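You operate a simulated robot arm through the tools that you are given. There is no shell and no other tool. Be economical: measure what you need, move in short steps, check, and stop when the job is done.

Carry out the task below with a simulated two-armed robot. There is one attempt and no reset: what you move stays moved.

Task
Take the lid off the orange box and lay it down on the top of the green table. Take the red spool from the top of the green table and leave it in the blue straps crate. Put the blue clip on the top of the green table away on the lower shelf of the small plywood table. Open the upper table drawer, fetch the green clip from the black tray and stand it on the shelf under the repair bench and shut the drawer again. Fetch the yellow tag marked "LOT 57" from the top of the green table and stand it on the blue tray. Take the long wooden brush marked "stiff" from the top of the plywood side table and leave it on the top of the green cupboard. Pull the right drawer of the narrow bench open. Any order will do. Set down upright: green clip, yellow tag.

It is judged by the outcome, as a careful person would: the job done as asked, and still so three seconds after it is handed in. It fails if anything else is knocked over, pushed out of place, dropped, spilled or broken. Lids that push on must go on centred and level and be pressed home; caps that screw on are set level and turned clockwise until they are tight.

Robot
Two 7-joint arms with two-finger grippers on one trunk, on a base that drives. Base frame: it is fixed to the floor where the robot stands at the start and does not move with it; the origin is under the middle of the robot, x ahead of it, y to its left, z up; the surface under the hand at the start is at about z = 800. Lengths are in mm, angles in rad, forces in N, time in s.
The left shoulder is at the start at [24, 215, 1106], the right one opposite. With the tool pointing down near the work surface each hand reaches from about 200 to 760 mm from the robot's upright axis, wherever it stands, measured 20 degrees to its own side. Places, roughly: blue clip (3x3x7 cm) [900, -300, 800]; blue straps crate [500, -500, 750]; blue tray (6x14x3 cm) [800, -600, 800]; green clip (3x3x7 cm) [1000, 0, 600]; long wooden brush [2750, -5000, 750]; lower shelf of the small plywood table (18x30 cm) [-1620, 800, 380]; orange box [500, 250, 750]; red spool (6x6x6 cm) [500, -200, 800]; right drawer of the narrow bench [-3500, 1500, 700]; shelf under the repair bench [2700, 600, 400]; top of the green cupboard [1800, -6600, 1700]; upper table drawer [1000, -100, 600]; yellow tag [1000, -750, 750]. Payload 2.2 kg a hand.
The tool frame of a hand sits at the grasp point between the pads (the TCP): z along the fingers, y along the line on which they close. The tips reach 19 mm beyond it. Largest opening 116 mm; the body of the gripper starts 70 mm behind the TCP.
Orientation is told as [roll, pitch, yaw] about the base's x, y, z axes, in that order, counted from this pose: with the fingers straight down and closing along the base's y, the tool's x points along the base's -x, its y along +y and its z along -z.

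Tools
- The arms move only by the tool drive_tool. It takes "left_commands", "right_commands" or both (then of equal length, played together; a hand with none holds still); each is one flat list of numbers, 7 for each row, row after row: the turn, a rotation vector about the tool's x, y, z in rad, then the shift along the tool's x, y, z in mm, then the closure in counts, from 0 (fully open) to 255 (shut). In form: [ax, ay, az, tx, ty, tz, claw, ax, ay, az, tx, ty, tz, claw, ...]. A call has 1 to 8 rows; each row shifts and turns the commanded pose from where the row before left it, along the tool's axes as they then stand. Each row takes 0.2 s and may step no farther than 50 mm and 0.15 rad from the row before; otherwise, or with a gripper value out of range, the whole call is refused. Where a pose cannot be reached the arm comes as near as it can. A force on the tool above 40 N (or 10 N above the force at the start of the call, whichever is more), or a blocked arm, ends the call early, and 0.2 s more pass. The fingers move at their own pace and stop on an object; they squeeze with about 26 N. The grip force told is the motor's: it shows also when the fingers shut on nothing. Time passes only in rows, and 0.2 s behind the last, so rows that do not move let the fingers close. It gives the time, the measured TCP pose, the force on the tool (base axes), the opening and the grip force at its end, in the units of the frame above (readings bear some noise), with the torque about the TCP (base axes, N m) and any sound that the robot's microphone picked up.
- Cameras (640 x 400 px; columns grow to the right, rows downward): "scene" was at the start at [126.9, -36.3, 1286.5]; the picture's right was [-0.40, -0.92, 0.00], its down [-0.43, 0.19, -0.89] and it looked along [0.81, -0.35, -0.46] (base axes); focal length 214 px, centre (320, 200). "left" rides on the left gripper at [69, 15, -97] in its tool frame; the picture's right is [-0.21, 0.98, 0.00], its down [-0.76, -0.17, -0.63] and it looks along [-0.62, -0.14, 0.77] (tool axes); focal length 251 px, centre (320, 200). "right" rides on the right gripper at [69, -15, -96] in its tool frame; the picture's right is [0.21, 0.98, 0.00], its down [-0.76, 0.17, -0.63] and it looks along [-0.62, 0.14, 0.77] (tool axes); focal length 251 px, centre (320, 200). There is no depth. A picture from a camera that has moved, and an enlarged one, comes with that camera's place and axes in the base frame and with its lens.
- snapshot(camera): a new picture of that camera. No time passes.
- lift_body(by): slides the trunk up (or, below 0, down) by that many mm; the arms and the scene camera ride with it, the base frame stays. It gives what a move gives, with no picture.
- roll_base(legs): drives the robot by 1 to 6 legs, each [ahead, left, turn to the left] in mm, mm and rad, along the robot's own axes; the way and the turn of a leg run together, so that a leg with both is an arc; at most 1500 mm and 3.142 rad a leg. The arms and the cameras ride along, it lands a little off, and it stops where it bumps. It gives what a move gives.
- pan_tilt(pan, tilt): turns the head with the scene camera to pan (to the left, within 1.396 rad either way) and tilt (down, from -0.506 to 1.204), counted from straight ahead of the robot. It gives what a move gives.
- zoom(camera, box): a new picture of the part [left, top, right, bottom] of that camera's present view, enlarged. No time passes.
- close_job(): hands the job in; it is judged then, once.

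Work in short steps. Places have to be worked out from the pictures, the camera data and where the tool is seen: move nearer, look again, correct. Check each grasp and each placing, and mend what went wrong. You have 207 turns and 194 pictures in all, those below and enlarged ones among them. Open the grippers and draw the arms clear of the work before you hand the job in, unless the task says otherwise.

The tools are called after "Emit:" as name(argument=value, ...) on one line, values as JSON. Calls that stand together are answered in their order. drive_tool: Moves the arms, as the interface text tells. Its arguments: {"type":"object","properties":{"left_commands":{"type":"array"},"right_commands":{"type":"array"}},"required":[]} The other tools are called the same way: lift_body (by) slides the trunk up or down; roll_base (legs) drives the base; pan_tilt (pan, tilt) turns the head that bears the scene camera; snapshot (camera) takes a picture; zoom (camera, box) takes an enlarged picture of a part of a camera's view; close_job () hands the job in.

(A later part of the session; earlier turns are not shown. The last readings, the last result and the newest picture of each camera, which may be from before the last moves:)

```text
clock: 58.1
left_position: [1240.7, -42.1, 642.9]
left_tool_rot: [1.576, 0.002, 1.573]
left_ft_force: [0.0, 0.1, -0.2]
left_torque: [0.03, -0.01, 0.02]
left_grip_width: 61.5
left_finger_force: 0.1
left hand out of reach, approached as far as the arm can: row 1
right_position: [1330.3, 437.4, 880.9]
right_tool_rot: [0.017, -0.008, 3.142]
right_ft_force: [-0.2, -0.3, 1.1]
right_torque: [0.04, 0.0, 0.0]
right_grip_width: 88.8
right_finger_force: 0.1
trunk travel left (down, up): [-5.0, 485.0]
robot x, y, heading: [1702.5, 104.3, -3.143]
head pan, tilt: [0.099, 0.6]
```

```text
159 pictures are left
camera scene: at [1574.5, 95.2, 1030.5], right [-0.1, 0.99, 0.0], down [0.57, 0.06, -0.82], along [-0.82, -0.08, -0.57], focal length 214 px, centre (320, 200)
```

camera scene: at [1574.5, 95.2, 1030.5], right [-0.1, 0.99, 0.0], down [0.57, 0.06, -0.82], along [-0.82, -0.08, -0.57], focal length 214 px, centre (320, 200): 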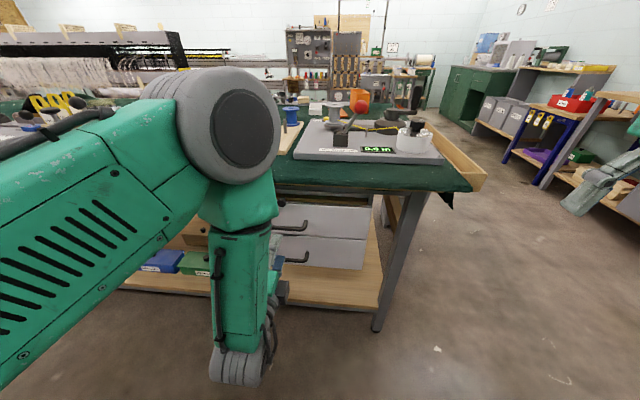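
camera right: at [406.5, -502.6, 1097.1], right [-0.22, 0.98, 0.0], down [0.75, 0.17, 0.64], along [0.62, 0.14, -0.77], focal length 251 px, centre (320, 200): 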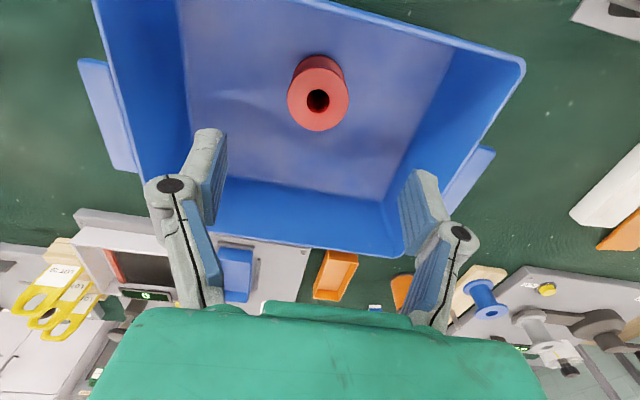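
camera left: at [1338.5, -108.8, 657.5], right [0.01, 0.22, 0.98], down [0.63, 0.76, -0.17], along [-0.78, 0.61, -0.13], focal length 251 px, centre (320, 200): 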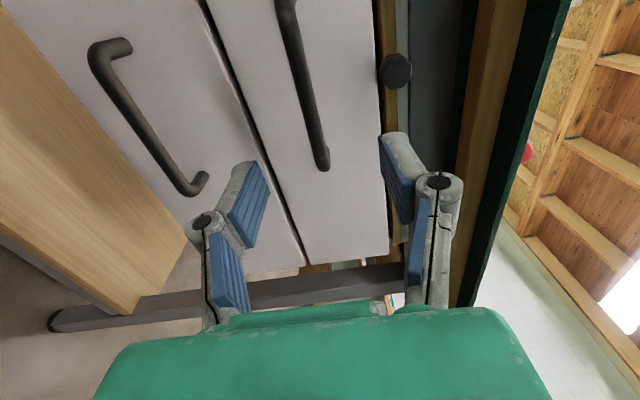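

The bar lies at z≈638 between my fingers' planes, so I'm advancing onto it and closing.

Emit:
drive_tool(left_commands=[0, 0, 0, 1, -5, 25, 120, 0, 0, 0, 2, 0, 25, 120, 0, 0, 0, 2, 0, 18, 120, 0, 0, 0, 0, 0, 7, 120, 0, 0, 0, 0, 0, 0, 255, 0, 0, 0, 0, 0, 0, 255, 0, 0, 0, 0, 0, 0, 255])

Emit:
snapshot(camera="left")

```text
clock: 59.7
left_position: [1165.4, -47.4, 637.6]
left_tool_rot: [1.57, -0.001, 1.575]
left_ft_force: [2.0, 2.2, -23.5]
left_torque: [-0.28, -0.44, 0.02]
left_grip_width: 13.1
left_finger_force: 39.9
right_position: [1328.7, 436.5, 880.7]
right_tool_rot: [0.016, -0.004, 3.141]
right_ft_force: [-0.2, -0.3, 0.2]
right_torque: [0.03, -0.01, 0.0]
right_grip_width: 88.6
right_finger_force: 0.1
trunk travel left (down, up): [-5.0, 485.0]
robot x, y, heading: [1704.7, 105.6, -3.14]
head pan, tilt: [0.099, 0.6]
```

```text
158 pictures are left
camera left: at [1263.6, -114.1, 652.3], right [0.0, 0.21, 0.98], down [0.63, 0.76, -0.16], along [-0.78, 0.61, -0.14], focal length 251 px, centre (320, 200)
```

left: 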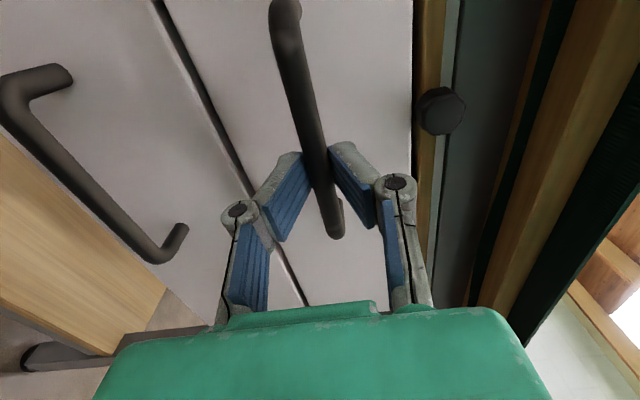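

The bar is gripped (13 mm) and pulls the hand down a bit, so I ease down 3 mm and then back the base off to open the drawer.

Emit:
drive_tool(left_commands=[0, 0, 0, 0, -3, 0, 255])

Emit:
roll_base(legs=[[-120, 0, 0]])

Emit:
snapshot(camera="scene")

```text
clock: 60.1
left_position: [1165.9, -46.9, 638.1]
left_tool_rot: [1.576, 0.0, 1.578]
left_ft_force: [2.3, -1.0, -16.3]
left_torque: [-0.35, -0.4, -0.55]
left_grip_width: 13.3
left_finger_force: 39.1
right_position: [1330.0, 436.5, 881.0]
right_tool_rot: [0.017, -0.007, 3.142]
right_ft_force: [1.1, 0.2, -0.5]
right_torque: [0.0, -0.01, 0.0]
right_grip_width: 88.5
right_finger_force: 0.0
trunk travel left (down, up): [-5.0, 485.0]
robot x, y, heading: [1703.9, 100.6, -3.141]
head pan, tilt: [0.099, 0.6]
```

```text
clock: 61.3
left_position: [1286.4, -45.6, 636.8]
left_tool_rot: [1.576, -0.001, 1.578]
left_ft_force: [-0.5, 1.6, -13.0]
left_torque: [-0.41, -0.17, -0.03]
left_grip_width: 13.2
left_finger_force: 39.4
right_position: [1449.6, 437.6, 881.9]
right_tool_rot: [0.017, -0.008, 3.143]
right_ft_force: [-0.1, 0.6, 0.2]
right_torque: [-0.01, 0.01, -0.05]
right_grip_width: 88.6
right_finger_force: 0.0
trunk travel left (down, up): [-5.0, 485.0]
robot x, y, heading: [1822.0, 104.7, -3.135]
head pan, tilt: [0.099, 0.6]
```

```text
157 pictures are left
camera scene: at [1694.1, 95.4, 1030.4], right [-0.1, 0.99, 0.0], down [0.57, 0.06, -0.82], along [-0.82, -0.08, -0.57], focal length 214 px, centre (320, 200)
```

scene: 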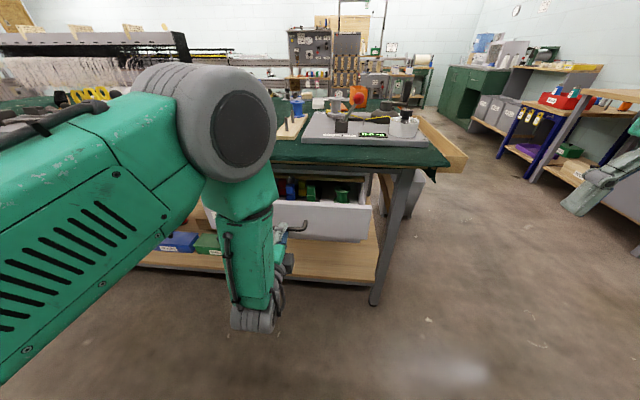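

Drawer follows: blue, yellow and green things are showing inside. I'll pull it a further 150 mm.

Emit:
roll_base(legs=[[-150, 0, 0]])

Emit:
snapshot(camera="scene")

```text
clock: 62.7
left_position: [1436.1, -46.5, 637.3]
left_tool_rot: [1.575, -0.001, 1.574]
left_ft_force: [-0.9, -2.5, -21.9]
left_torque: [-0.5, -0.28, 0.52]
left_grip_width: 13.3
left_finger_force: 39.3
right_position: [1600.8, 436.7, 883.7]
right_tool_rot: [0.015, -0.008, 3.14]
right_ft_force: [0.8, -0.5, 0.4]
right_torque: [-0.01, 0.01, 0.0]
right_grip_width: 88.7
right_finger_force: 0.1
trunk travel left (down, up): [-5.0, 485.0]
robot x, y, heading: [1974.8, 103.0, -3.139]
head pan, tilt: [0.099, 0.6]
```

```text
156 pictures are left
camera scene: at [1841.6, 94.6, 1030.1], right [-0.1, 0.99, 0.0], down [0.57, 0.06, -0.82], along [-0.82, -0.08, -0.57], focal length 214 px, centre (320, 200)
```

scene: 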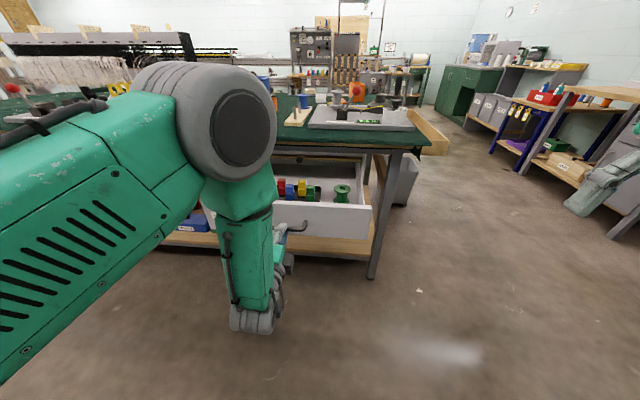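

The drawer is open about 270 mm with clips and a spool inside. I release the handle, back off, raise the trunk and look in.

Emit:
drive_tool(left_commands=[0, 0, 0, 0, 0, 0, 120, 0, 0, 0, 0, 0, 0, 120])

Emit:
roll_base(legs=[[-90, 0, 0]])

Emit:
lift_body(by=300)

Emit:
pan_tilt(pan=0.25, tilt=0.75)

Emit:
snapshot(camera="scene")

```text
clock: 63.3
left_position: [1438.7, -45.1, 640.3]
left_tool_rot: [1.579, 0.0, 1.574]
left_ft_force: [0.4, -0.8, -0.1]
left_torque: [0.0, -0.02, 0.02]
left_grip_width: 61.5
left_finger_force: 0.0
right_position: [1606.1, 438.3, 882.9]
right_tool_rot: [0.017, -0.012, 3.141]
right_ft_force: [0.3, -0.7, 0.4]
right_torque: [0.0, 0.0, 0.01]
right_grip_width: 88.8
right_finger_force: 0.1
trunk travel left (down, up): [-5.0, 485.0]
robot x, y, heading: [1971.6, 102.8, -3.138]
head pan, tilt: [0.099, 0.6]
```

```text
clock: 64.4
left_position: [1527.3, -46.1, 640.1]
left_tool_rot: [1.578, 0.0, 1.575]
left_ft_force: [0.5, -0.3, -0.6]
left_torque: [-0.01, 0.0, 0.0]
left_grip_width: 61.2
left_finger_force: 0.0
right_position: [1694.5, 437.9, 884.3]
right_tool_rot: [0.017, -0.012, 3.14]
right_ft_force: [0.9, 0.0, 1.1]
right_torque: [-0.01, 0.03, -0.02]
right_grip_width: 88.7
right_finger_force: 0.0
trunk travel left (down, up): [-5.0, 485.0]
robot x, y, heading: [2062.1, 106.5, -3.14]
head pan, tilt: [0.099, 0.6]
```

```text
clock: 67.4
left_position: [1527.3, -46.4, 940.3]
left_tool_rot: [1.581, 0.0, 1.575]
left_ft_force: [0.8, -0.6, 0.1]
left_torque: [-0.03, -0.03, 0.02]
left_grip_width: 61.2
left_finger_force: 0.1
right_position: [1694.0, 438.6, 1181.8]
right_tool_rot: [0.016, -0.005, 3.141]
right_ft_force: [0.2, -0.2, 0.0]
right_torque: [0.03, -0.01, -0.01]
right_grip_width: 88.8
right_finger_force: 0.1
trunk travel left (down, up): [-305.0, 185.0]
robot x, y, heading: [2056.0, 102.5, -3.142]
head pan, tilt: [0.099, 0.6]
```

```text
clock: 68.1
left_position: [1527.1, -46.3, 941.1]
left_tool_rot: [1.58, 0.001, 1.574]
left_ft_force: [-0.4, -0.2, -0.1]
left_torque: [-0.03, -0.02, 0.0]
left_grip_width: 61.5
left_finger_force: 0.2
right_position: [1695.2, 437.8, 1180.4]
right_tool_rot: [0.019, -0.005, 3.14]
right_ft_force: [-0.7, -0.7, 0.8]
right_torque: [0.01, -0.03, -0.01]
right_grip_width: 88.5
right_finger_force: 0.1
trunk travel left (down, up): [-305.0, 185.0]
robot x, y, heading: [2060.6, 103.7, -3.143]
head pan, tilt: [0.25, 0.75]
```

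```text
155 pictures are left
camera scene: at [1938.8, 84.4, 1317.8], right [-0.25, 0.97, 0.0], down [0.66, 0.17, -0.73], along [-0.71, -0.18, -0.68], focal length 214 px, centre (320, 200)
```

scene: 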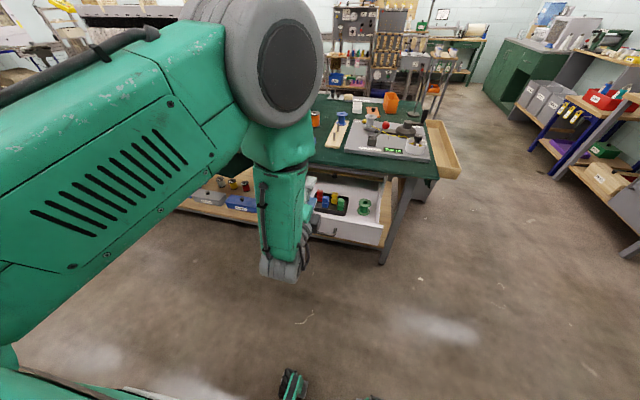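

I'll turn the left hand back to fingers-down and enlarge the drawer view.

Emit:
drive_tool(left_commands=[0.0863, 0.0863, -0.0863, 0, 0, 0, 120, 0.0863, 0.0863, -0.0863, 0, 0, 0, 120, 0.0863, 0.0863, -0.0863, 0, 0, 0, 120, 0.0863, 0.0863, -0.0863, 0, 0, 0, 120, 0.0863, 0.0863, -0.0863, 0, 0, 0, 120, 0.0863, 0.0863, -0.0863, 0, 0, 0, 120, 0.0863, 0.0863, -0.0863, 0, 0, 0, 120, 0.0863, 0.0863, -0.0863, 0, 0, 0, 120])

Emit:
drive_tool(left_commands=[0.0863, 0.0863, -0.0863, 0, 0, 0, 120, 0.0863, 0.0863, -0.0863, 0, 0, 0, 120, 0.0863, 0.0863, -0.0863, 0, 0, 0, 120, 0.0863, 0.0863, -0.0863, 0, 0, 0, 120, 0.0863, 0.0863, -0.0863, 0, 0, 0, 120, 0.0863, 0.0863, -0.0863, 0, 0, 0, 120])

Emit:
zoom(camera="scene", box=[300, 160, 400, 260])

Emit:
snapshot(camera="left")

```text
clock: 69.9
left_position: [1528.0, -46.0, 940.7]
left_tool_rot: [0.661, -0.342, 2.486]
left_ft_force: [0.4, -0.5, -0.5]
left_torque: [0.02, -0.03, -0.02]
left_grip_width: 61.3
left_finger_force: 0.0
right_position: [1694.6, 438.8, 1181.7]
right_tool_rot: [0.019, -0.005, 3.14]
right_ft_force: [-0.3, -0.7, -0.1]
right_torque: [0.0, 0.0, 0.05]
right_grip_width: 88.6
right_finger_force: 0.1
trunk travel left (down, up): [-305.0, 185.0]
robot x, y, heading: [2061.5, 104.0, -3.141]
head pan, tilt: [0.25, 0.75]
```

```text
clock: 71.3
left_position: [1527.8, -48.2, 939.3]
left_tool_rot: [0.0, -0.01, -3.138]
left_ft_force: [0.2, 0.2, -0.8]
left_torque: [0.02, -0.01, -0.02]
left_grip_width: 61.6
left_finger_force: 0.1
right_position: [1693.3, 436.6, 1181.3]
right_tool_rot: [0.015, -0.005, 3.14]
right_ft_force: [0.2, 0.1, -0.9]
right_torque: [-0.02, -0.03, 0.02]
right_grip_width: 88.7
right_finger_force: 0.0
trunk travel left (down, up): [-305.0, 185.0]
robot x, y, heading: [2063.4, 105.1, -3.134]
head pan, tilt: [0.25, 0.75]
```

```text
4.00 times, centred on (350, 210) of scene
camera zoom: at [1937.6, 82.4, 1317.6], right [-0.25, 0.97, 0.0], down [0.66, 0.17, -0.73], along [-0.71, -0.18, -0.69], focal length 858 px, centre (200, 160)
```

zoom: 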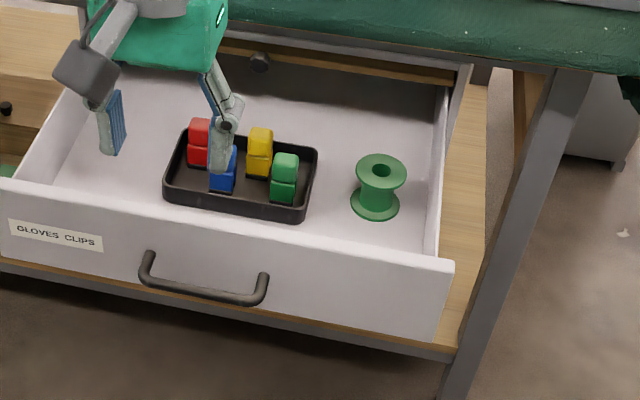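

```text
153 pictures are left
camera left: at [1598.5, -61.3, 1035.3], right [-0.21, -0.98, 0.0], down [-0.75, 0.16, 0.64], along [-0.63, 0.13, -0.77], focal length 251 px, centre (320, 200)
```

left: 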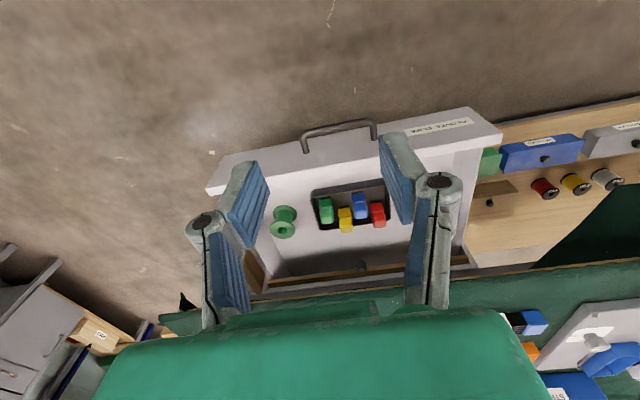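

The green clip stands in the black tray at about [1224,2,620], close beside the yellow one. I'll move the left hand closer to measure the gaps.

Emit:
drive_tool(left_commands=[0, 0, 0, -25.6, -9.2, 28, 120, 0, 0, 0, -25.6, -9.2, 28, 120, 0, 0, 0, -25.6, -9.2, 28, 120, 0, 0, 0, -25.6, -9.2, 28, 120, 0, 0, 0, -25.6, -9.2, 28, 120])

Emit:
snapshot(camera="left")

Emit:
zoom(camera="left", box=[240, 120, 480, 270])

```text
clock: 72.5
left_position: [1397.0, -1.2, 801.0]
left_tool_rot: [0.001, -0.01, -3.141]
left_ft_force: [-0.1, 0.3, 0.5]
left_torque: [0.02, -0.07, -0.01]
left_grip_width: 61.1
left_finger_force: 0.0
right_position: [1693.7, 437.8, 1179.4]
right_tool_rot: [0.018, 0.0, 3.14]
right_ft_force: [0.1, 0.3, -0.7]
right_torque: [0.01, -0.01, -0.03]
right_grip_width: 88.5
right_finger_force: 0.1
trunk travel left (down, up): [-305.0, 185.0]
robot x, y, heading: [2062.4, 101.8, -3.137]
head pan, tilt: [0.25, 0.75]
```

```text
152 pictures are left
camera left: at [1468.1, -14.2, 897.0], right [-0.21, -0.98, 0.0], down [-0.75, 0.17, 0.64], along [-0.63, 0.13, -0.77], focal length 251 px, centre (320, 200)
```

left: 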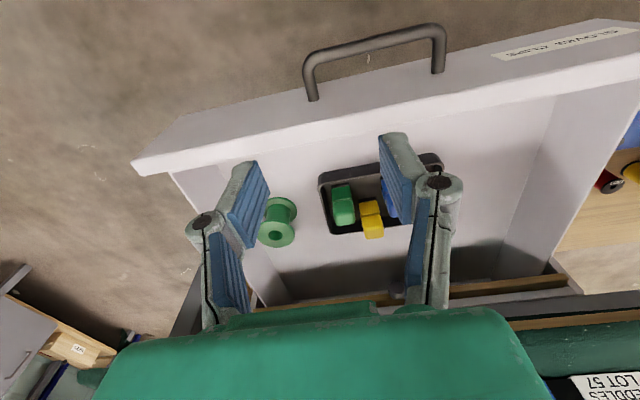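

```text
2.67 times, centred on (360, 195) of left
camera zoom: at [1468.1, -14.2, 897.0], right [-0.21, -0.98, 0.0], down [-0.75, 0.17, 0.64], along [-0.63, 0.13, -0.77], focal length 670 px, centre (213, 213)
```

zoom: 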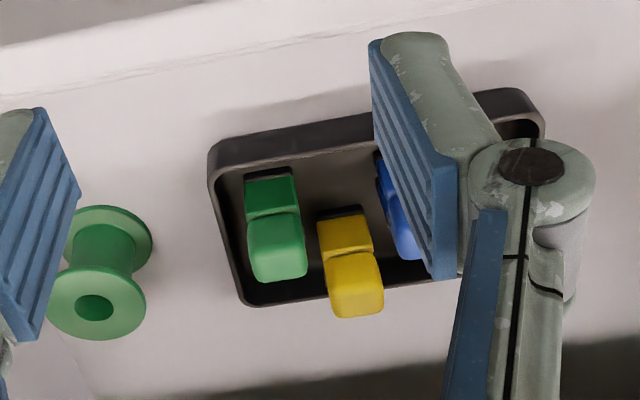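

The clip is at about [1229,2] with its top near z=650, and there are a few mm to the yellow clip. I'll lean the hand 0.36 rad away from the table edge, narrow the opening, and come in above it.

Emit:
drive_tool(left_commands=[0, -0.12, 0, 0, 0, 0, 156, 0, -0.12, 0, 0, 0, 0, 156, 0, -0.12, 0, 0, 0, 0, 156, 0, 0, 0, -27.3, -0.8, 31.9, 156, 0, 0, 0, -27.3, -0.8, 31.9, 156, 0, 0, 0, -27.3, -0.8, 31.9, 156, 0, 0, 0, -27.3, -0.8, 31.9, 156])

Emit:
snapshot(camera="left")

Emit:
zoom(camera="scene", box=[280, 140, 400, 260])

```text
clock: 74.1
left_position: [1315.2, -13.0, 754.6]
left_tool_rot: [0.003, -0.372, -3.141]
left_ft_force: [-0.2, -0.3, -0.4]
left_torque: [0.01, -0.03, 0.04]
left_grip_width: 45.0
left_finger_force: 0.1
left hand out of reach, approached as far as the arm can: row 6, 7
right_position: [1694.8, 438.7, 1181.1]
right_tool_rot: [0.017, -0.002, 3.139]
right_ft_force: [-1.2, -0.5, 0.9]
right_torque: [0.0, 0.02, 0.01]
right_grip_width: 88.6
right_finger_force: 0.0
trunk travel left (down, up): [-305.0, 185.0]
robot x, y, heading: [2059.6, 100.6, -3.14]
head pan, tilt: [0.25, 0.75]
```

```text
150 pictures are left
camera left: at [1415.2, -25.8, 819.1], right [-0.2, -0.98, 0.08], down [-0.48, 0.17, 0.86], along [-0.86, 0.13, -0.5], focal length 251 px, centre (320, 200)
```

left: 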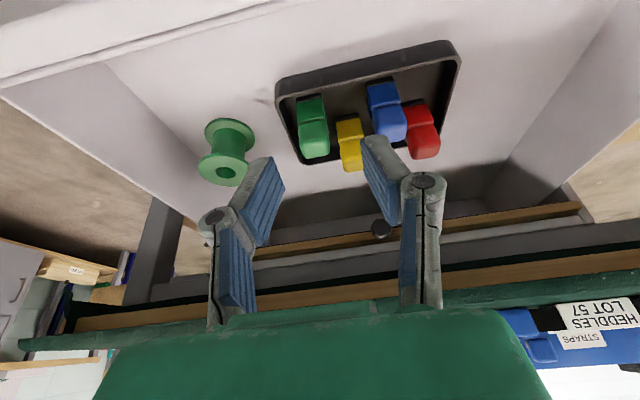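

```text
3.33 times, centred on (340, 200) of scene
camera zoom: at [1937.4, 84.1, 1317.6], right [-0.25, 0.97, 0.0], down [0.66, 0.17, -0.73], along [-0.71, -0.18, -0.69], focal length 715 px, centre (253, 200)
```

zoom: 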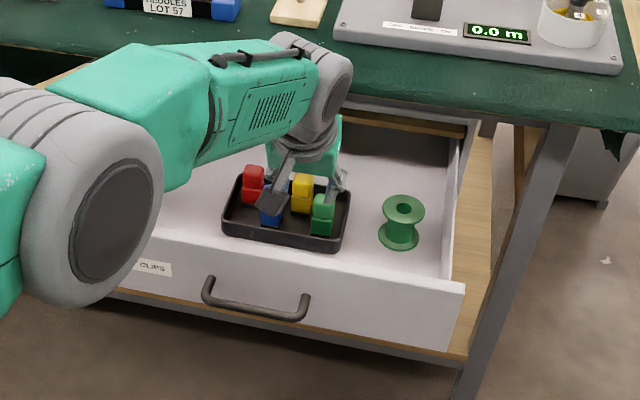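

The robot is too far back. I'll retract the hand, drive 230 mm nearer and lower the trunk.

Emit:
drive_tool(left_commands=[0, 0, 0, 26, 0, -36.5, 156, 0, 0, 0, 26, 0, -36.5, 156, 0, 0, 0, 26, 0, -36.5, 156, 0, 0, 0, 26, -4, -36.5, 156])

Emit:
roll_base(legs=[[220, 0, 0]])

Emit:
lift_body(by=-130)

Emit:
snapshot(camera="left")

Emit:
snapshot(camera="scene")

```text
clock: 75.1
left_position: [1469.3, -10.1, 851.9]
left_tool_rot: [0.001, -0.372, -3.132]
left_ft_force: [0.9, 0.4, -0.5]
left_torque: [-0.01, 0.04, -0.01]
left_grip_width: 44.9
left_finger_force: 0.1
right_position: [1696.8, 439.4, 1181.2]
right_tool_rot: [0.017, -0.005, 3.141]
right_ft_force: [-1.0, -0.2, 0.1]
right_torque: [0.0, 0.03, -0.02]
right_grip_width: 88.9
right_finger_force: 0.0
trunk travel left (down, up): [-305.0, 185.0]
robot x, y, heading: [2059.4, 103.4, -3.145]
head pan, tilt: [0.25, 0.75]
```

```text
clock: 76.8
left_position: [1247.9, -9.6, 854.9]
left_tool_rot: [-0.003, -0.373, -3.134]
left_ft_force: [-0.7, 0.5, 0.6]
left_torque: [-0.01, -0.02, -0.01]
left_grip_width: 45.5
left_finger_force: 0.1
right_position: [1475.7, 439.1, 1181.9]
right_tool_rot: [0.017, -0.004, 3.14]
right_ft_force: [-0.3, -0.4, -0.7]
right_torque: [-0.05, -0.03, -0.03]
right_grip_width: 88.8
right_finger_force: 0.0
trunk travel left (down, up): [-305.0, 185.0]
robot x, y, heading: [1844.3, 101.0, -3.139]
head pan, tilt: [0.25, 0.75]
```

```text
clock: 78.3
left_position: [1247.8, -10.3, 726.7]
left_tool_rot: [-0.008, -0.376, -3.127]
left_ft_force: [0.5, 0.4, 0.0]
left_torque: [0.01, 0.04, 0.01]
left_grip_width: 45.0
left_finger_force: 0.0
right_position: [1478.9, 438.2, 1049.7]
right_tool_rot: [0.018, 0.002, 3.14]
right_ft_force: [-0.1, 1.3, -0.3]
right_torque: [0.02, 0.01, 0.02]
right_grip_width: 88.7
right_finger_force: 0.0
trunk travel left (down, up): [-175.0, 315.0]
robot x, y, heading: [1846.3, 102.4, -3.143]
head pan, tilt: [0.25, 0.75]
```

```text
148 pictures are left
camera left: at [1349.4, -23.6, 790.8], right [-0.19, -0.98, 0.07], down [-0.47, 0.16, 0.87], along [-0.86, 0.13, -0.49], focal length 251 px, centre (320, 200)
```

left: 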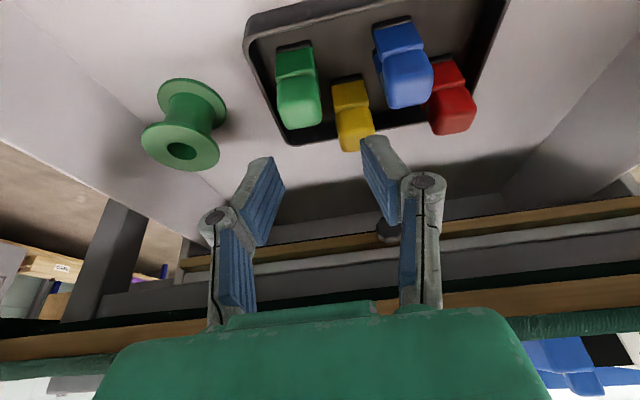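

```text
147 pictures are left
camera scene: at [1720.4, 84.2, 1187.8], right [-0.25, 0.97, 0.0], down [0.66, 0.17, -0.73], along [-0.71, -0.18, -0.68], focal length 214 px, centre (320, 200)
```

scene: 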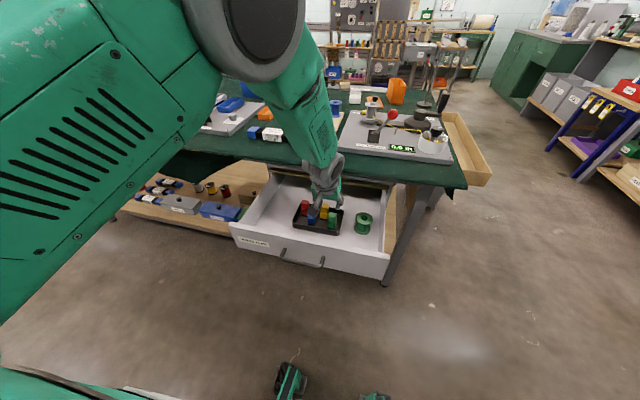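

The clip is at about [1233,3], top z≈650. I'm aligning above it and descending vertically with the fingers at 45 mm.

Emit:
drive_tool(left_commands=[0, 0, 0, -12.1, -13, 4.8, 156, 0, 0, 0, 0, 0, 0, 156, 0, 0, 0, 8.5, 0, 21.6, 156, 0, 0, 0, 8.5, 0, 21.6, 156, 0, 0, 0, 8.5, 0, 21.6, 156])

Emit:
snapshot(camera="left")

```text
clock: 79.5
left_position: [1237.2, 5.2, 654.3]
left_tool_rot: [-0.001, -0.377, -3.133]
left_ft_force: [0.1, 0.7, 0.3]
left_torque: [0.0, -0.01, 0.01]
left_grip_width: 45.0
left_finger_force: 0.0
right_position: [1477.6, 437.4, 1048.9]
right_tool_rot: [0.019, 0.003, 3.14]
right_ft_force: [-0.1, 0.2, -0.5]
right_torque: [0.02, 0.0, 0.04]
right_grip_width: 88.8
right_finger_force: 0.1
trunk travel left (down, up): [-175.0, 315.0]
robot x, y, heading: [1845.2, 103.5, -3.141]
head pan, tilt: [0.25, 0.75]
```

```text
146 pictures are left
camera left: at [1337.1, -8.4, 717.9], right [-0.19, -0.98, 0.08], down [-0.47, 0.16, 0.87], along [-0.86, 0.13, -0.49], focal length 251 px, centre (320, 200)
```

left: 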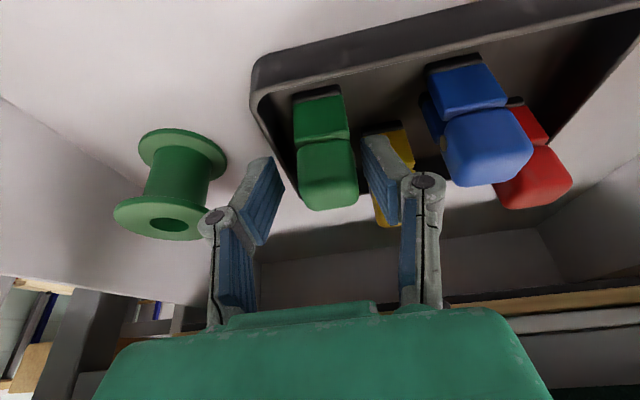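

Well centred between the fingers. I'm going down another 22 mm and closing.

Emit:
drive_tool(left_commands=[0, 0, 0, 4, -1, 10.2, 156, 0, 0, 0, 4, 0, 10.2, 156, 0, 0, 0, 0, 0, 0, 255, 0, 0, 0, 0, 0, 0, 255, 0, 0, 0, 0, 0, 0, 255])

Emit:
snapshot(camera="left")

```text
clock: 80.7
left_position: [1235.2, 8.0, 637.3]
left_tool_rot: [-0.007, -0.386, -3.132]
left_ft_force: [-1.2, 10.2, 35.0]
left_torque: [0.66, -0.03, 0.07]
left_grip_width: 34.9
left_finger_force: 26.0
right_position: [1481.5, 439.3, 1050.8]
right_tool_rot: [0.02, -0.006, 3.141]
right_ft_force: [-1.0, 0.1, -0.2]
right_torque: [0.0, -0.01, -0.01]
right_grip_width: 88.7
right_finger_force: 0.0
trunk travel left (down, up): [-175.0, 315.0]
robot x, y, heading: [1838.1, 100.3, -3.142]
head pan, tilt: [0.25, 0.75]
```

```text
145 pictures are left
camera left: at [1335.9, -6.3, 701.5], right [-0.19, -0.98, 0.08], down [-0.46, 0.16, 0.87], along [-0.86, 0.13, -0.48], focal length 251 px, centre (320, 200)
```

left: 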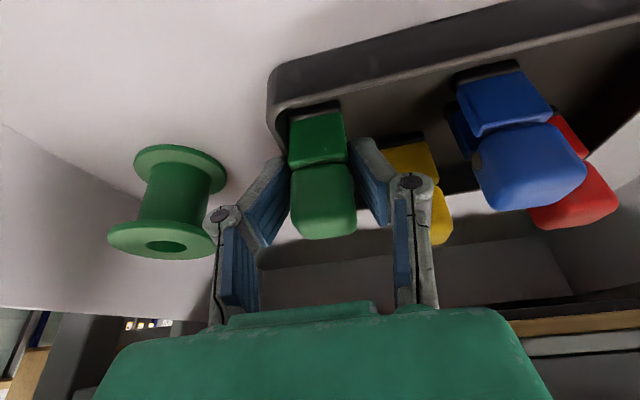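

There's a 35 N upward force: the outer finger is pressing on the tray rim. I open, rise about 10 mm and re-grip above the rim.

Emit:
drive_tool(left_commands=[0, 0, 0, 0, 0, 0, 156, 0, 0, 0, -3.7, 1, -9.3, 156, 0, 0, 0, 0, 0, 0, 156, 0, 0, 0, 0, 0, 0, 255, 0, 0, 0, 0, 0, 0, 255, 0, 0, 0, 0, 0, 0, 255])

Emit:
snapshot(camera="left")

```text
clock: 82.1
left_position: [1235.2, 3.3, 644.6]
left_tool_rot: [-0.003, -0.375, -3.131]
left_ft_force: [0.1, -1.5, 0.3]
left_torque: [0.02, 0.02, 0.04]
left_grip_width: 28.0
left_finger_force: 25.7
right_position: [1478.5, 438.5, 1050.2]
right_tool_rot: [0.016, 0.003, 3.14]
right_ft_force: [-0.6, -0.3, -0.2]
right_torque: [-0.01, 0.01, -0.01]
right_grip_width: 89.0
right_finger_force: 0.1
trunk travel left (down, up): [-175.0, 315.0]
robot x, y, heading: [1840.0, 104.8, -3.143]
head pan, tilt: [0.25, 0.75]
```

```text
144 pictures are left
camera left: at [1336.8, -9.1, 708.0], right [-0.19, -0.98, 0.08], down [-0.47, 0.16, 0.87], along [-0.86, 0.13, -0.49], focal length 251 px, centre (320, 200)
```

left: 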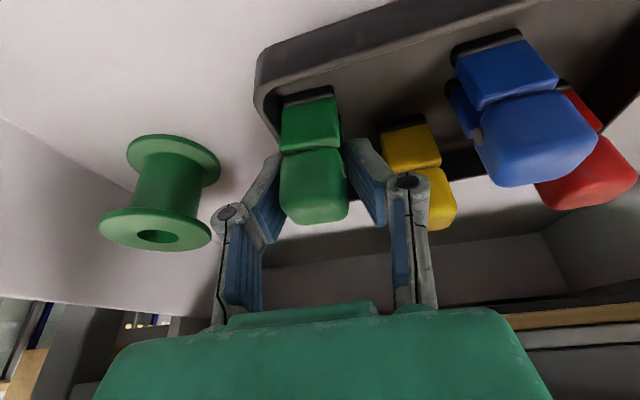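

Clean grip now at 28 mm with no vertical load. I lift straight up.

Emit:
drive_tool(left_commands=[0, 0, 0, -2.9, 0, -7.4, 255, 0, 0, 0, -5.5, 0, -14, 255, 0, 0, 0, -7.3, 0, -18.6, 255, 0, 0, 0, -11, 0, -28, 255, 0, 0, 0, -11, 0, -28, 255, 0, 0, 0, -11, 0, -28, 255])

Emit:
snapshot(camera="left")

```text
clock: 83.5
left_position: [1237.1, 3.7, 777.9]
left_tool_rot: [-0.002, -0.377, -3.133]
left_ft_force: [0.2, -0.3, -0.4]
left_torque: [0.0, 0.01, 0.0]
left_grip_width: 28.3
left_finger_force: 26.4
right_position: [1479.8, 435.8, 1049.3]
right_tool_rot: [0.017, 0.002, 3.139]
right_ft_force: [0.4, 0.3, 0.2]
right_torque: [-0.02, 0.0, 0.0]
right_grip_width: 88.9
right_finger_force: 0.0
trunk travel left (down, up): [-175.0, 315.0]
robot x, y, heading: [1841.0, 99.4, -3.141]
head pan, tilt: [0.25, 0.75]
```

```text
143 pictures are left
camera left: at [1337.8, -9.2, 842.3], right [-0.19, -0.98, 0.08], down [-0.47, 0.16, 0.87], along [-0.86, 0.13, -0.49], focal length 251 px, centre (320, 200)
```

left: 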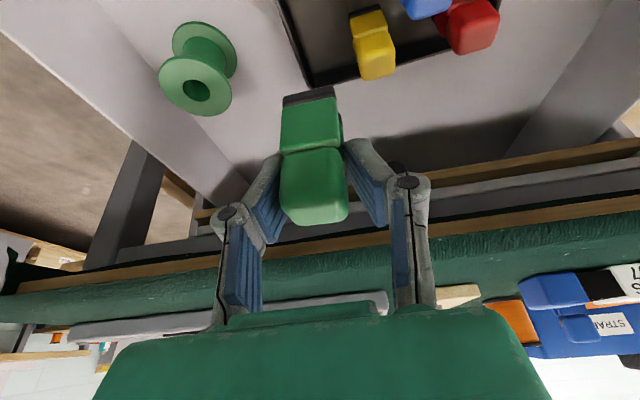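

The green clip is held. Next I move it aside with the left hand, while the right hand closes and moves over to push the drawer shut.

Emit:
drive_tool(left_commands=[0, 0, 0, 17.8, 25.7, -28.9, 255, 0, 0, 0, 17.8, 25.7, -28.9, 255, 0, 0, 0, 17.8, 25.7, -28.9, 255, 0, 0, 0, 17.8, 25.7, -28.9, 255, 0, 0, 0, 17.8, 25.7, -28.9, 255, 0, 0, 0, 17.8, 25.7, -28.9, 255, 0, 0, 0, 0, 0, 0, 255, 0, 0, 0, 0, 0, 0, 255], right_commands=[0, 0, 0, 0, 47, 0, 255, 0, 0, 0, 0, 47, 0, 255, 0, 0, 0, 0, 47, 0, 255, 0, 0, 0, 0, 47, 0, 255, 0, 0, 0, 0, 47, 0, 255, 0, 0, 0, 0, 47, 0, 255, 0, 0, 0, 0, 47, 0, 255, 0, 0, 0, 0, 47, 0, 255])

Emit:
drive_tool(right_commands=[0, -0.15, 0, 0, 0, 0, 255, 0, -0.15, 0, 0, 0, 0, 255, 0, -0.15, 0, 0, 0, 0, 255, 0, -0.15, 0, 0, 0, 0, 255, 0, -0.15, 0, 0, 0, 0, 255, 0, -0.15, 0, 0, 0, 0, 255, 0, 0, 0, 34, 0, 27, 255, 0, 0, 0, 34, 0, 27, 255])

Emit:
snapshot(camera="scene")

```text
clock: 85.3
left_position: [1399.1, -152.6, 896.0]
left_tool_rot: [-0.007, -0.377, -3.13]
left_ft_force: [0.7, 0.8, 0.1]
left_torque: [-0.02, 0.01, 0.01]
left_grip_width: 28.2
left_finger_force: 25.6
right_position: [1413.9, 91.3, 1040.9]
right_tool_rot: [0.032, -0.009, 3.134]
right_ft_force: [0.0, 0.1, 0.6]
right_torque: [0.02, 0.01, 0.03]
right_grip_width: 0.0
right_finger_force: 25.5
right hand out of reach, approached as far as the arm can: row 1, 2, 3, 4
trunk travel left (down, up): [-175.0, 315.0]
robot x, y, heading: [1845.6, 101.8, -3.138]
head pan, tilt: [0.25, 0.75]
```

```text
clock: 87.1
left_position: [1399.3, -152.3, 896.4]
left_tool_rot: [-0.007, -0.378, -3.132]
left_ft_force: [-0.4, -0.5, -0.6]
left_torque: [0.03, 0.01, -0.01]
left_grip_width: 28.1
left_finger_force: 26.2
right_position: [1412.6, 83.6, 957.0]
right_tool_rot: [0.063, -0.911, 3.09]
right_ft_force: [-1.0, 0.3, -0.4]
right_torque: [-0.04, -0.02, -0.02]
right_grip_width: 0.0
right_finger_force: 26.1
trunk travel left (down, up): [-175.0, 315.0]
robot x, y, heading: [1839.8, 102.6, -3.14]
head pan, tilt: [0.25, 0.75]
```

```text
142 pictures are left
camera scene: at [1727.2, 68.6, 1183.4], right [-0.38, 0.92, 0.0], down [0.67, 0.28, -0.69], along [-0.64, -0.27, -0.72], focal length 214 px, centre (320, 200)
```

scene: 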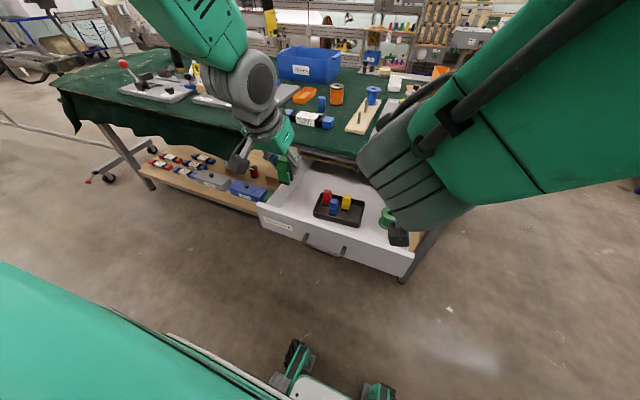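

Right hand is at [1413,84,957] with 0.91 rad lean. I back it off to x≈1478 before descending in front of the drawer face.

Emit:
drive_tool(right_commands=[0, 0, 0, 20, 0, -25.7, 255, 0, 0, 0, 20, 0, -25.7, 255, 0, 0, 0, 33.9, 0, 26.3, 255, 0, 0, 0, 33.9, 0, 26.3, 255, 0, 0, 0, 33.9, 0, 26.3, 255])

Emit:
snapshot(camera="right")

```text
clock: 88.5
left_position: [1402.6, -150.3, 899.6]
left_tool_rot: [-0.006, -0.381, -3.135]
left_ft_force: [-1.3, -1.0, 0.2]
left_torque: [0.01, 0.02, 0.01]
left_grip_width: 28.1
left_finger_force: 26.3
right_position: [1459.4, 95.9, 842.8]
right_tool_rot: [0.153, -0.905, 2.946]
right_ft_force: [0.3, 0.2, 1.0]
right_torque: [0.03, -0.03, 0.04]
right_grip_width: 0.1
right_finger_force: 26.7
trunk travel left (down, up): [-175.0, 315.0]
robot x, y, heading: [1842.4, 103.6, -3.145]
head pan, tilt: [0.25, 0.75]
stopped in row 5 (right hand): the arm was blocked; the commanded pose is now the measured one
```

```text
141 pictures are left
camera right: at [1579.3, 102.2, 845.1], right [0.06, -1.0, -0.08], down [0.03, -0.07, 1.0], along [-1.0, -0.06, 0.03], focal length 251 px, centre (320, 200)
```

right: 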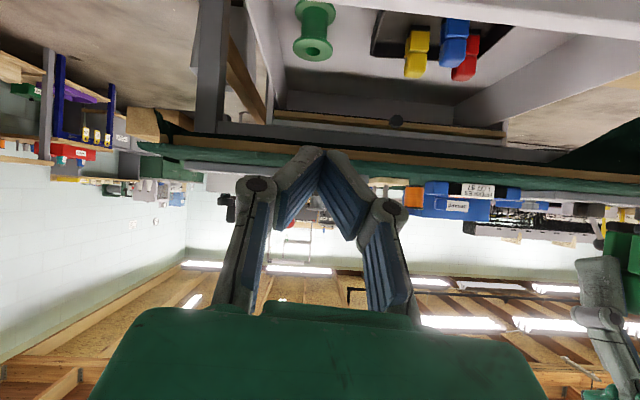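

The arm is too folded. I back the base 150 mm and use the trunk to go down instead.

Emit:
roll_base(legs=[[-150, 0, 0]])

Emit:
lift_body(by=-170)

Emit:
drive_tool(right_commands=[0, 0, 0, -20, 0, 26, 255, 0, 0, 0, -20, 0, 26, 255, 0, 0, 0, -20, 0, 26, 255])

Emit:
snapshot(camera="right")

Emit:
snapshot(camera="scene")

```text
clock: 89.9
left_position: [1552.2, -148.3, 899.7]
left_tool_rot: [-0.003, -0.378, -3.135]
left_ft_force: [0.5, 0.1, -0.2]
left_torque: [-0.01, 0.0, 0.02]
left_grip_width: 28.2
left_finger_force: 26.3
right_position: [1610.6, 96.5, 844.6]
right_tool_rot: [0.157, -0.909, 2.947]
right_ft_force: [0.1, -0.1, -0.5]
right_torque: [-0.01, -0.02, 0.02]
right_grip_width: 0.0
right_finger_force: 25.8
trunk travel left (down, up): [-175.0, 315.0]
robot x, y, heading: [1989.8, 103.1, 3.141]
head pan, tilt: [0.25, 0.75]
```

```text
clock: 91.8
left_position: [1552.9, -148.5, 729.8]
left_tool_rot: [-0.005, -0.383, -3.134]
left_ft_force: [-0.9, -0.3, -0.1]
left_torque: [0.01, 0.01, -0.01]
left_grip_width: 28.2
left_finger_force: 25.8
right_position: [1610.6, 96.6, 675.4]
right_tool_rot: [0.16, -0.909, 2.942]
right_ft_force: [0.3, 0.4, -0.3]
right_torque: [0.0, 0.0, 0.0]
right_grip_width: 0.1
right_finger_force: 26.0
trunk travel left (down, up): [-5.0, 485.0]
robot x, y, heading: [1990.0, 105.1, 3.138]
head pan, tilt: [0.25, 0.75]
```

```text
clock: 92.6
left_position: [1553.2, -148.2, 730.0]
left_tool_rot: [-0.003, -0.38, -3.134]
left_ft_force: [0.3, 0.2, 0.0]
left_torque: [0.01, 0.02, 0.02]
left_grip_width: 28.0
left_finger_force: 25.9
right_position: [1512.5, 103.7, 675.2]
right_tool_rot: [0.156, -0.908, 2.947]
right_ft_force: [-0.1, 0.5, 0.1]
right_torque: [0.0, 0.0, 0.01]
right_grip_width: 0.0
right_finger_force: 25.4
trunk travel left (down, up): [-5.0, 485.0]
robot x, y, heading: [1994.3, 105.9, 3.144]
head pan, tilt: [0.25, 0.75]
```

```text
140 pictures are left
camera right: at [1632.0, 110.5, 676.9], right [0.06, -1.0, -0.08], down [0.03, -0.07, 1.0], along [-1.0, -0.06, 0.03], focal length 251 px, centre (320, 200)
```

right: 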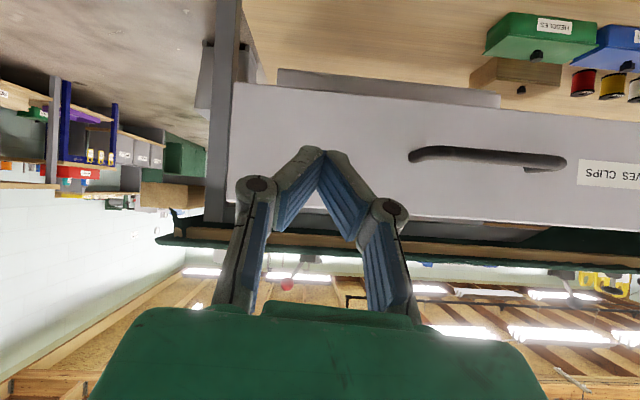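

```text
139 pictures are left
camera scene: at [1871.2, 83.5, 1017.6], right [-0.25, 0.97, 0.0], down [0.66, 0.17, -0.73], along [-0.71, -0.18, -0.68], focal length 214 px, centre (320, 200)
```

scene: 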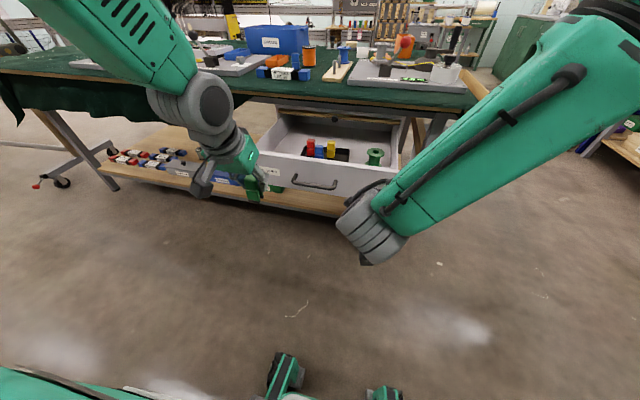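

The fingertips point at the drawer face beside the handle. I raise the left hand with the clip well above table height and shift the right hand toward the drawer's middle.

Emit:
drive_tool(left_commands=[0, 0, 0, -16.5, 0, -42, 255, 0, 0, 0, -16.5, 0, -42, 255, 0, 0, 0, -16.5, 0, -42, 255, 0, 0, 0, -16.5, 0, -42, 255, 0, 0, 0, -16.5, 0, -42, 255, 0, 0, 0, -16.5, 0, -42, 255], right_commands=[0, 0, 0, 0, 20, 0, 255, 0, 0, 0, 0, 20, 0, 255, 0, 0, 0, 0, 0, 0, 255, 0, 0, 0, 0, 0, 0, 255, 0, 0, 0, 0, 0, 0, 255, 0, 0, 0, 0, 0, 0, 255])

Emit:
roll_base(legs=[[150, 0, 0]])

Emit:
snapshot(camera="scene")

```text
clock: 94.0
left_position: [1552.9, -148.6, 785.8]
left_tool_rot: [-0.004, -0.381, -3.135]
left_ft_force: [-0.9, 0.2, -1.1]
left_torque: [-0.02, 0.01, -0.02]
left_grip_width: 28.0
left_finger_force: 26.0
left hand out of reach, approached as far as the arm can: row 2, 3, 4, 5, 6
right_position: [1510.3, 63.8, 677.2]
right_tool_rot: [0.153, -0.909, 2.947]
right_ft_force: [0.3, 0.7, 0.9]
right_torque: [-0.01, 0.04, -0.02]
right_grip_width: 0.0
right_finger_force: 25.6
trunk travel left (down, up): [-5.0, 485.0]
robot x, y, heading: [1993.9, 105.4, 3.145]
head pan, tilt: [0.25, 0.75]
```

```text
clock: 95.4
left_position: [1402.2, -146.2, 786.5]
left_tool_rot: [-0.004, -0.382, -3.136]
left_ft_force: [-0.9, 0.2, 0.5]
left_torque: [0.0, 0.01, 0.01]
left_grip_width: 28.3
left_finger_force: 26.4
right_position: [1359.8, 65.0, 679.4]
right_tool_rot: [0.154, -0.907, 2.942]
right_ft_force: [-0.2, -0.3, -0.6]
right_torque: [0.0, 0.02, 0.0]
right_grip_width: 0.2
right_finger_force: 26.5
trunk travel left (down, up): [-5.0, 485.0]
robot x, y, heading: [1844.0, 104.2, 3.139]
head pan, tilt: [0.25, 0.75]
```

```text
138 pictures are left
camera scene: at [1720.8, 83.7, 1017.5], right [-0.24, 0.97, 0.0], down [0.66, 0.17, -0.73], along [-0.71, -0.18, -0.69], focal length 214 px, centre (320, 200)
```

scene: 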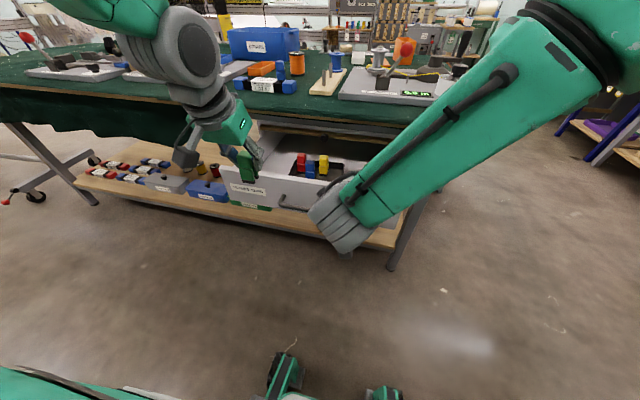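

The drawer is moving in. The left hand is still at table-edge height, so I'll send it up and forward over the tabletop before pushing further.

Emit:
drive_tool(left_commands=[0, 0, 0, -18, 0, -42, 255, 0, 0, 0, -22, 0, -40, 255, 0, 0, 0, -34, 0, -30, 255, 0, 0, 0, -37, 0, -25, 255, 0, 0, 0, -37, 0, -25, 255])

Emit:
snapshot(camera="scene")

```text
clock: 96.6
left_position: [1336.4, -144.6, 903.4]
left_tool_rot: [0.002, -0.383, -3.141]
left_ft_force: [-0.1, 0.8, -0.6]
left_torque: [-0.05, -0.06, 0.04]
left_grip_width: 28.3
left_finger_force: 26.3
left hand out of reach, approached as far as the arm can: row 1, 2
right_position: [1361.8, 68.9, 680.6]
right_tool_rot: [0.161, -0.912, 2.936]
right_ft_force: [0.6, 0.4, -0.5]
right_torque: [-0.05, -0.01, 0.02]
right_grip_width: 0.1
right_finger_force: 25.9
trunk travel left (down, up): [-5.0, 485.0]
robot x, y, heading: [1845.0, 105.7, 3.141]
head pan, tilt: [0.25, 0.75]
```

```text
137 pictures are left
camera scene: at [1721.6, 86.9, 1017.7], right [-0.24, 0.97, 0.0], down [0.66, 0.17, -0.73], along [-0.71, -0.18, -0.68], focal length 214 px, centre (320, 200)
```

scene: 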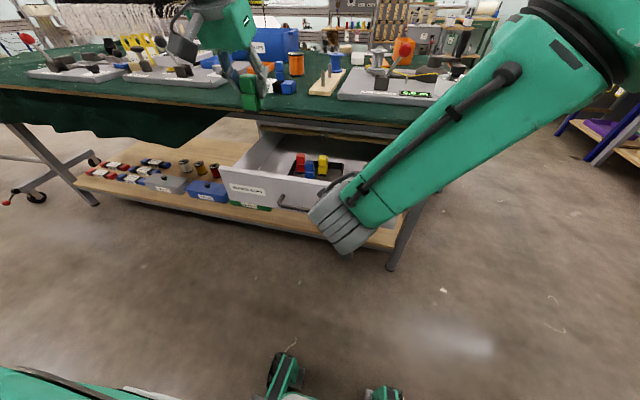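

The left hand is now above table height. Pushing the drawer a further 180 mm.

Emit:
roll_base(legs=[[180, 0, 0]])

Emit:
snapshot(camera="right")

Emit:
snapshot(camera="scene")

```text
clock: 98.1
left_position: [1152.3, -145.3, 901.9]
left_tool_rot: [-0.002, -0.382, -3.137]
left_ft_force: [0.0, -0.1, -0.3]
left_torque: [0.0, -0.02, 0.0]
left_grip_width: 28.4
left_finger_force: 26.2
right_position: [1178.5, 67.2, 679.2]
right_tool_rot: [0.158, -0.911, 2.939]
right_ft_force: [0.1, 0.1, -0.4]
right_torque: [0.02, 0.02, -0.01]
right_grip_width: 0.0
right_finger_force: 26.2
trunk travel left (down, up): [-5.0, 485.0]
robot x, y, heading: [1662.0, 106.2, 3.134]
head pan, tilt: [0.25, 0.75]
```

```text
136 pictures are left
camera right: at [1298.1, 73.8, 680.5], right [0.05, -1.0, -0.08], down [0.04, -0.07, 1.0], along [-1.0, -0.06, 0.03], focal length 251 px, centre (320, 200)
```

right: 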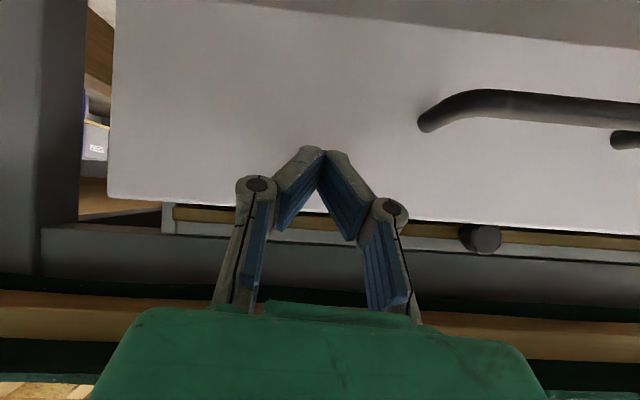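

```text
135 pictures are left
camera scene: at [1539.0, 84.3, 1017.5], right [-0.24, 0.97, 0.0], down [0.66, 0.17, -0.73], along [-0.71, -0.18, -0.69], focal length 214 px, centre (320, 200)
```

scene: 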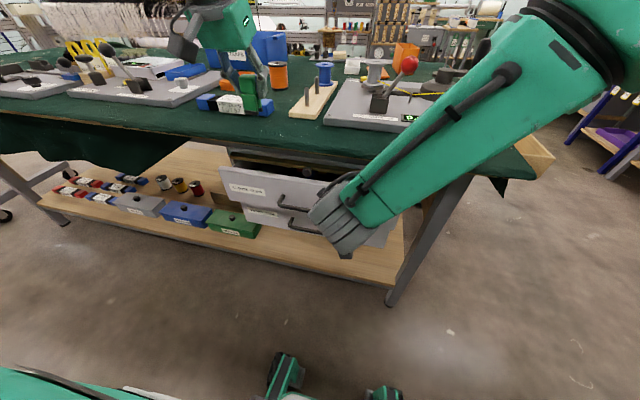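

Still about 40 mm open. I continue in small pushes and watch the force.

Emit:
roll_base(legs=[[30, 0, 0]])

Emit:
snapshot(camera="right")

```text
clock: 99.0
left_position: [1122.9, -145.8, 903.0]
left_tool_rot: [0.0, -0.382, -3.139]
left_ft_force: [-1.4, 0.8, -0.3]
left_torque: [0.0, -0.06, -0.01]
left_grip_width: 28.0
left_finger_force: 26.2
right_position: [1149.6, 67.4, 680.6]
right_tool_rot: [0.159, -0.913, 2.939]
right_ft_force: [0.0, -0.1, -0.3]
right_torque: [0.01, 0.01, 0.05]
right_grip_width: 0.0
right_finger_force: 25.7
trunk travel left (down, up): [-5.0, 485.0]
robot x, y, heading: [1629.8, 104.3, 3.139]
head pan, tilt: [0.25, 0.75]
```

```text
134 pictures are left
camera right: at [1269.3, 74.4, 680.9], right [0.05, -1.0, -0.08], down [0.04, -0.07, 1.0], along [-1.0, -0.06, 0.03], focal length 251 px, centre (320, 200)
```

right: 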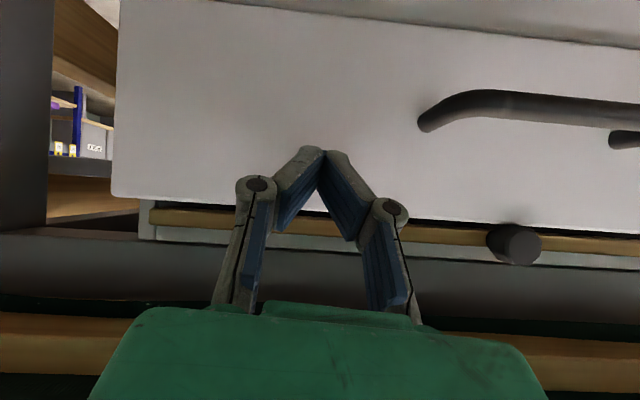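

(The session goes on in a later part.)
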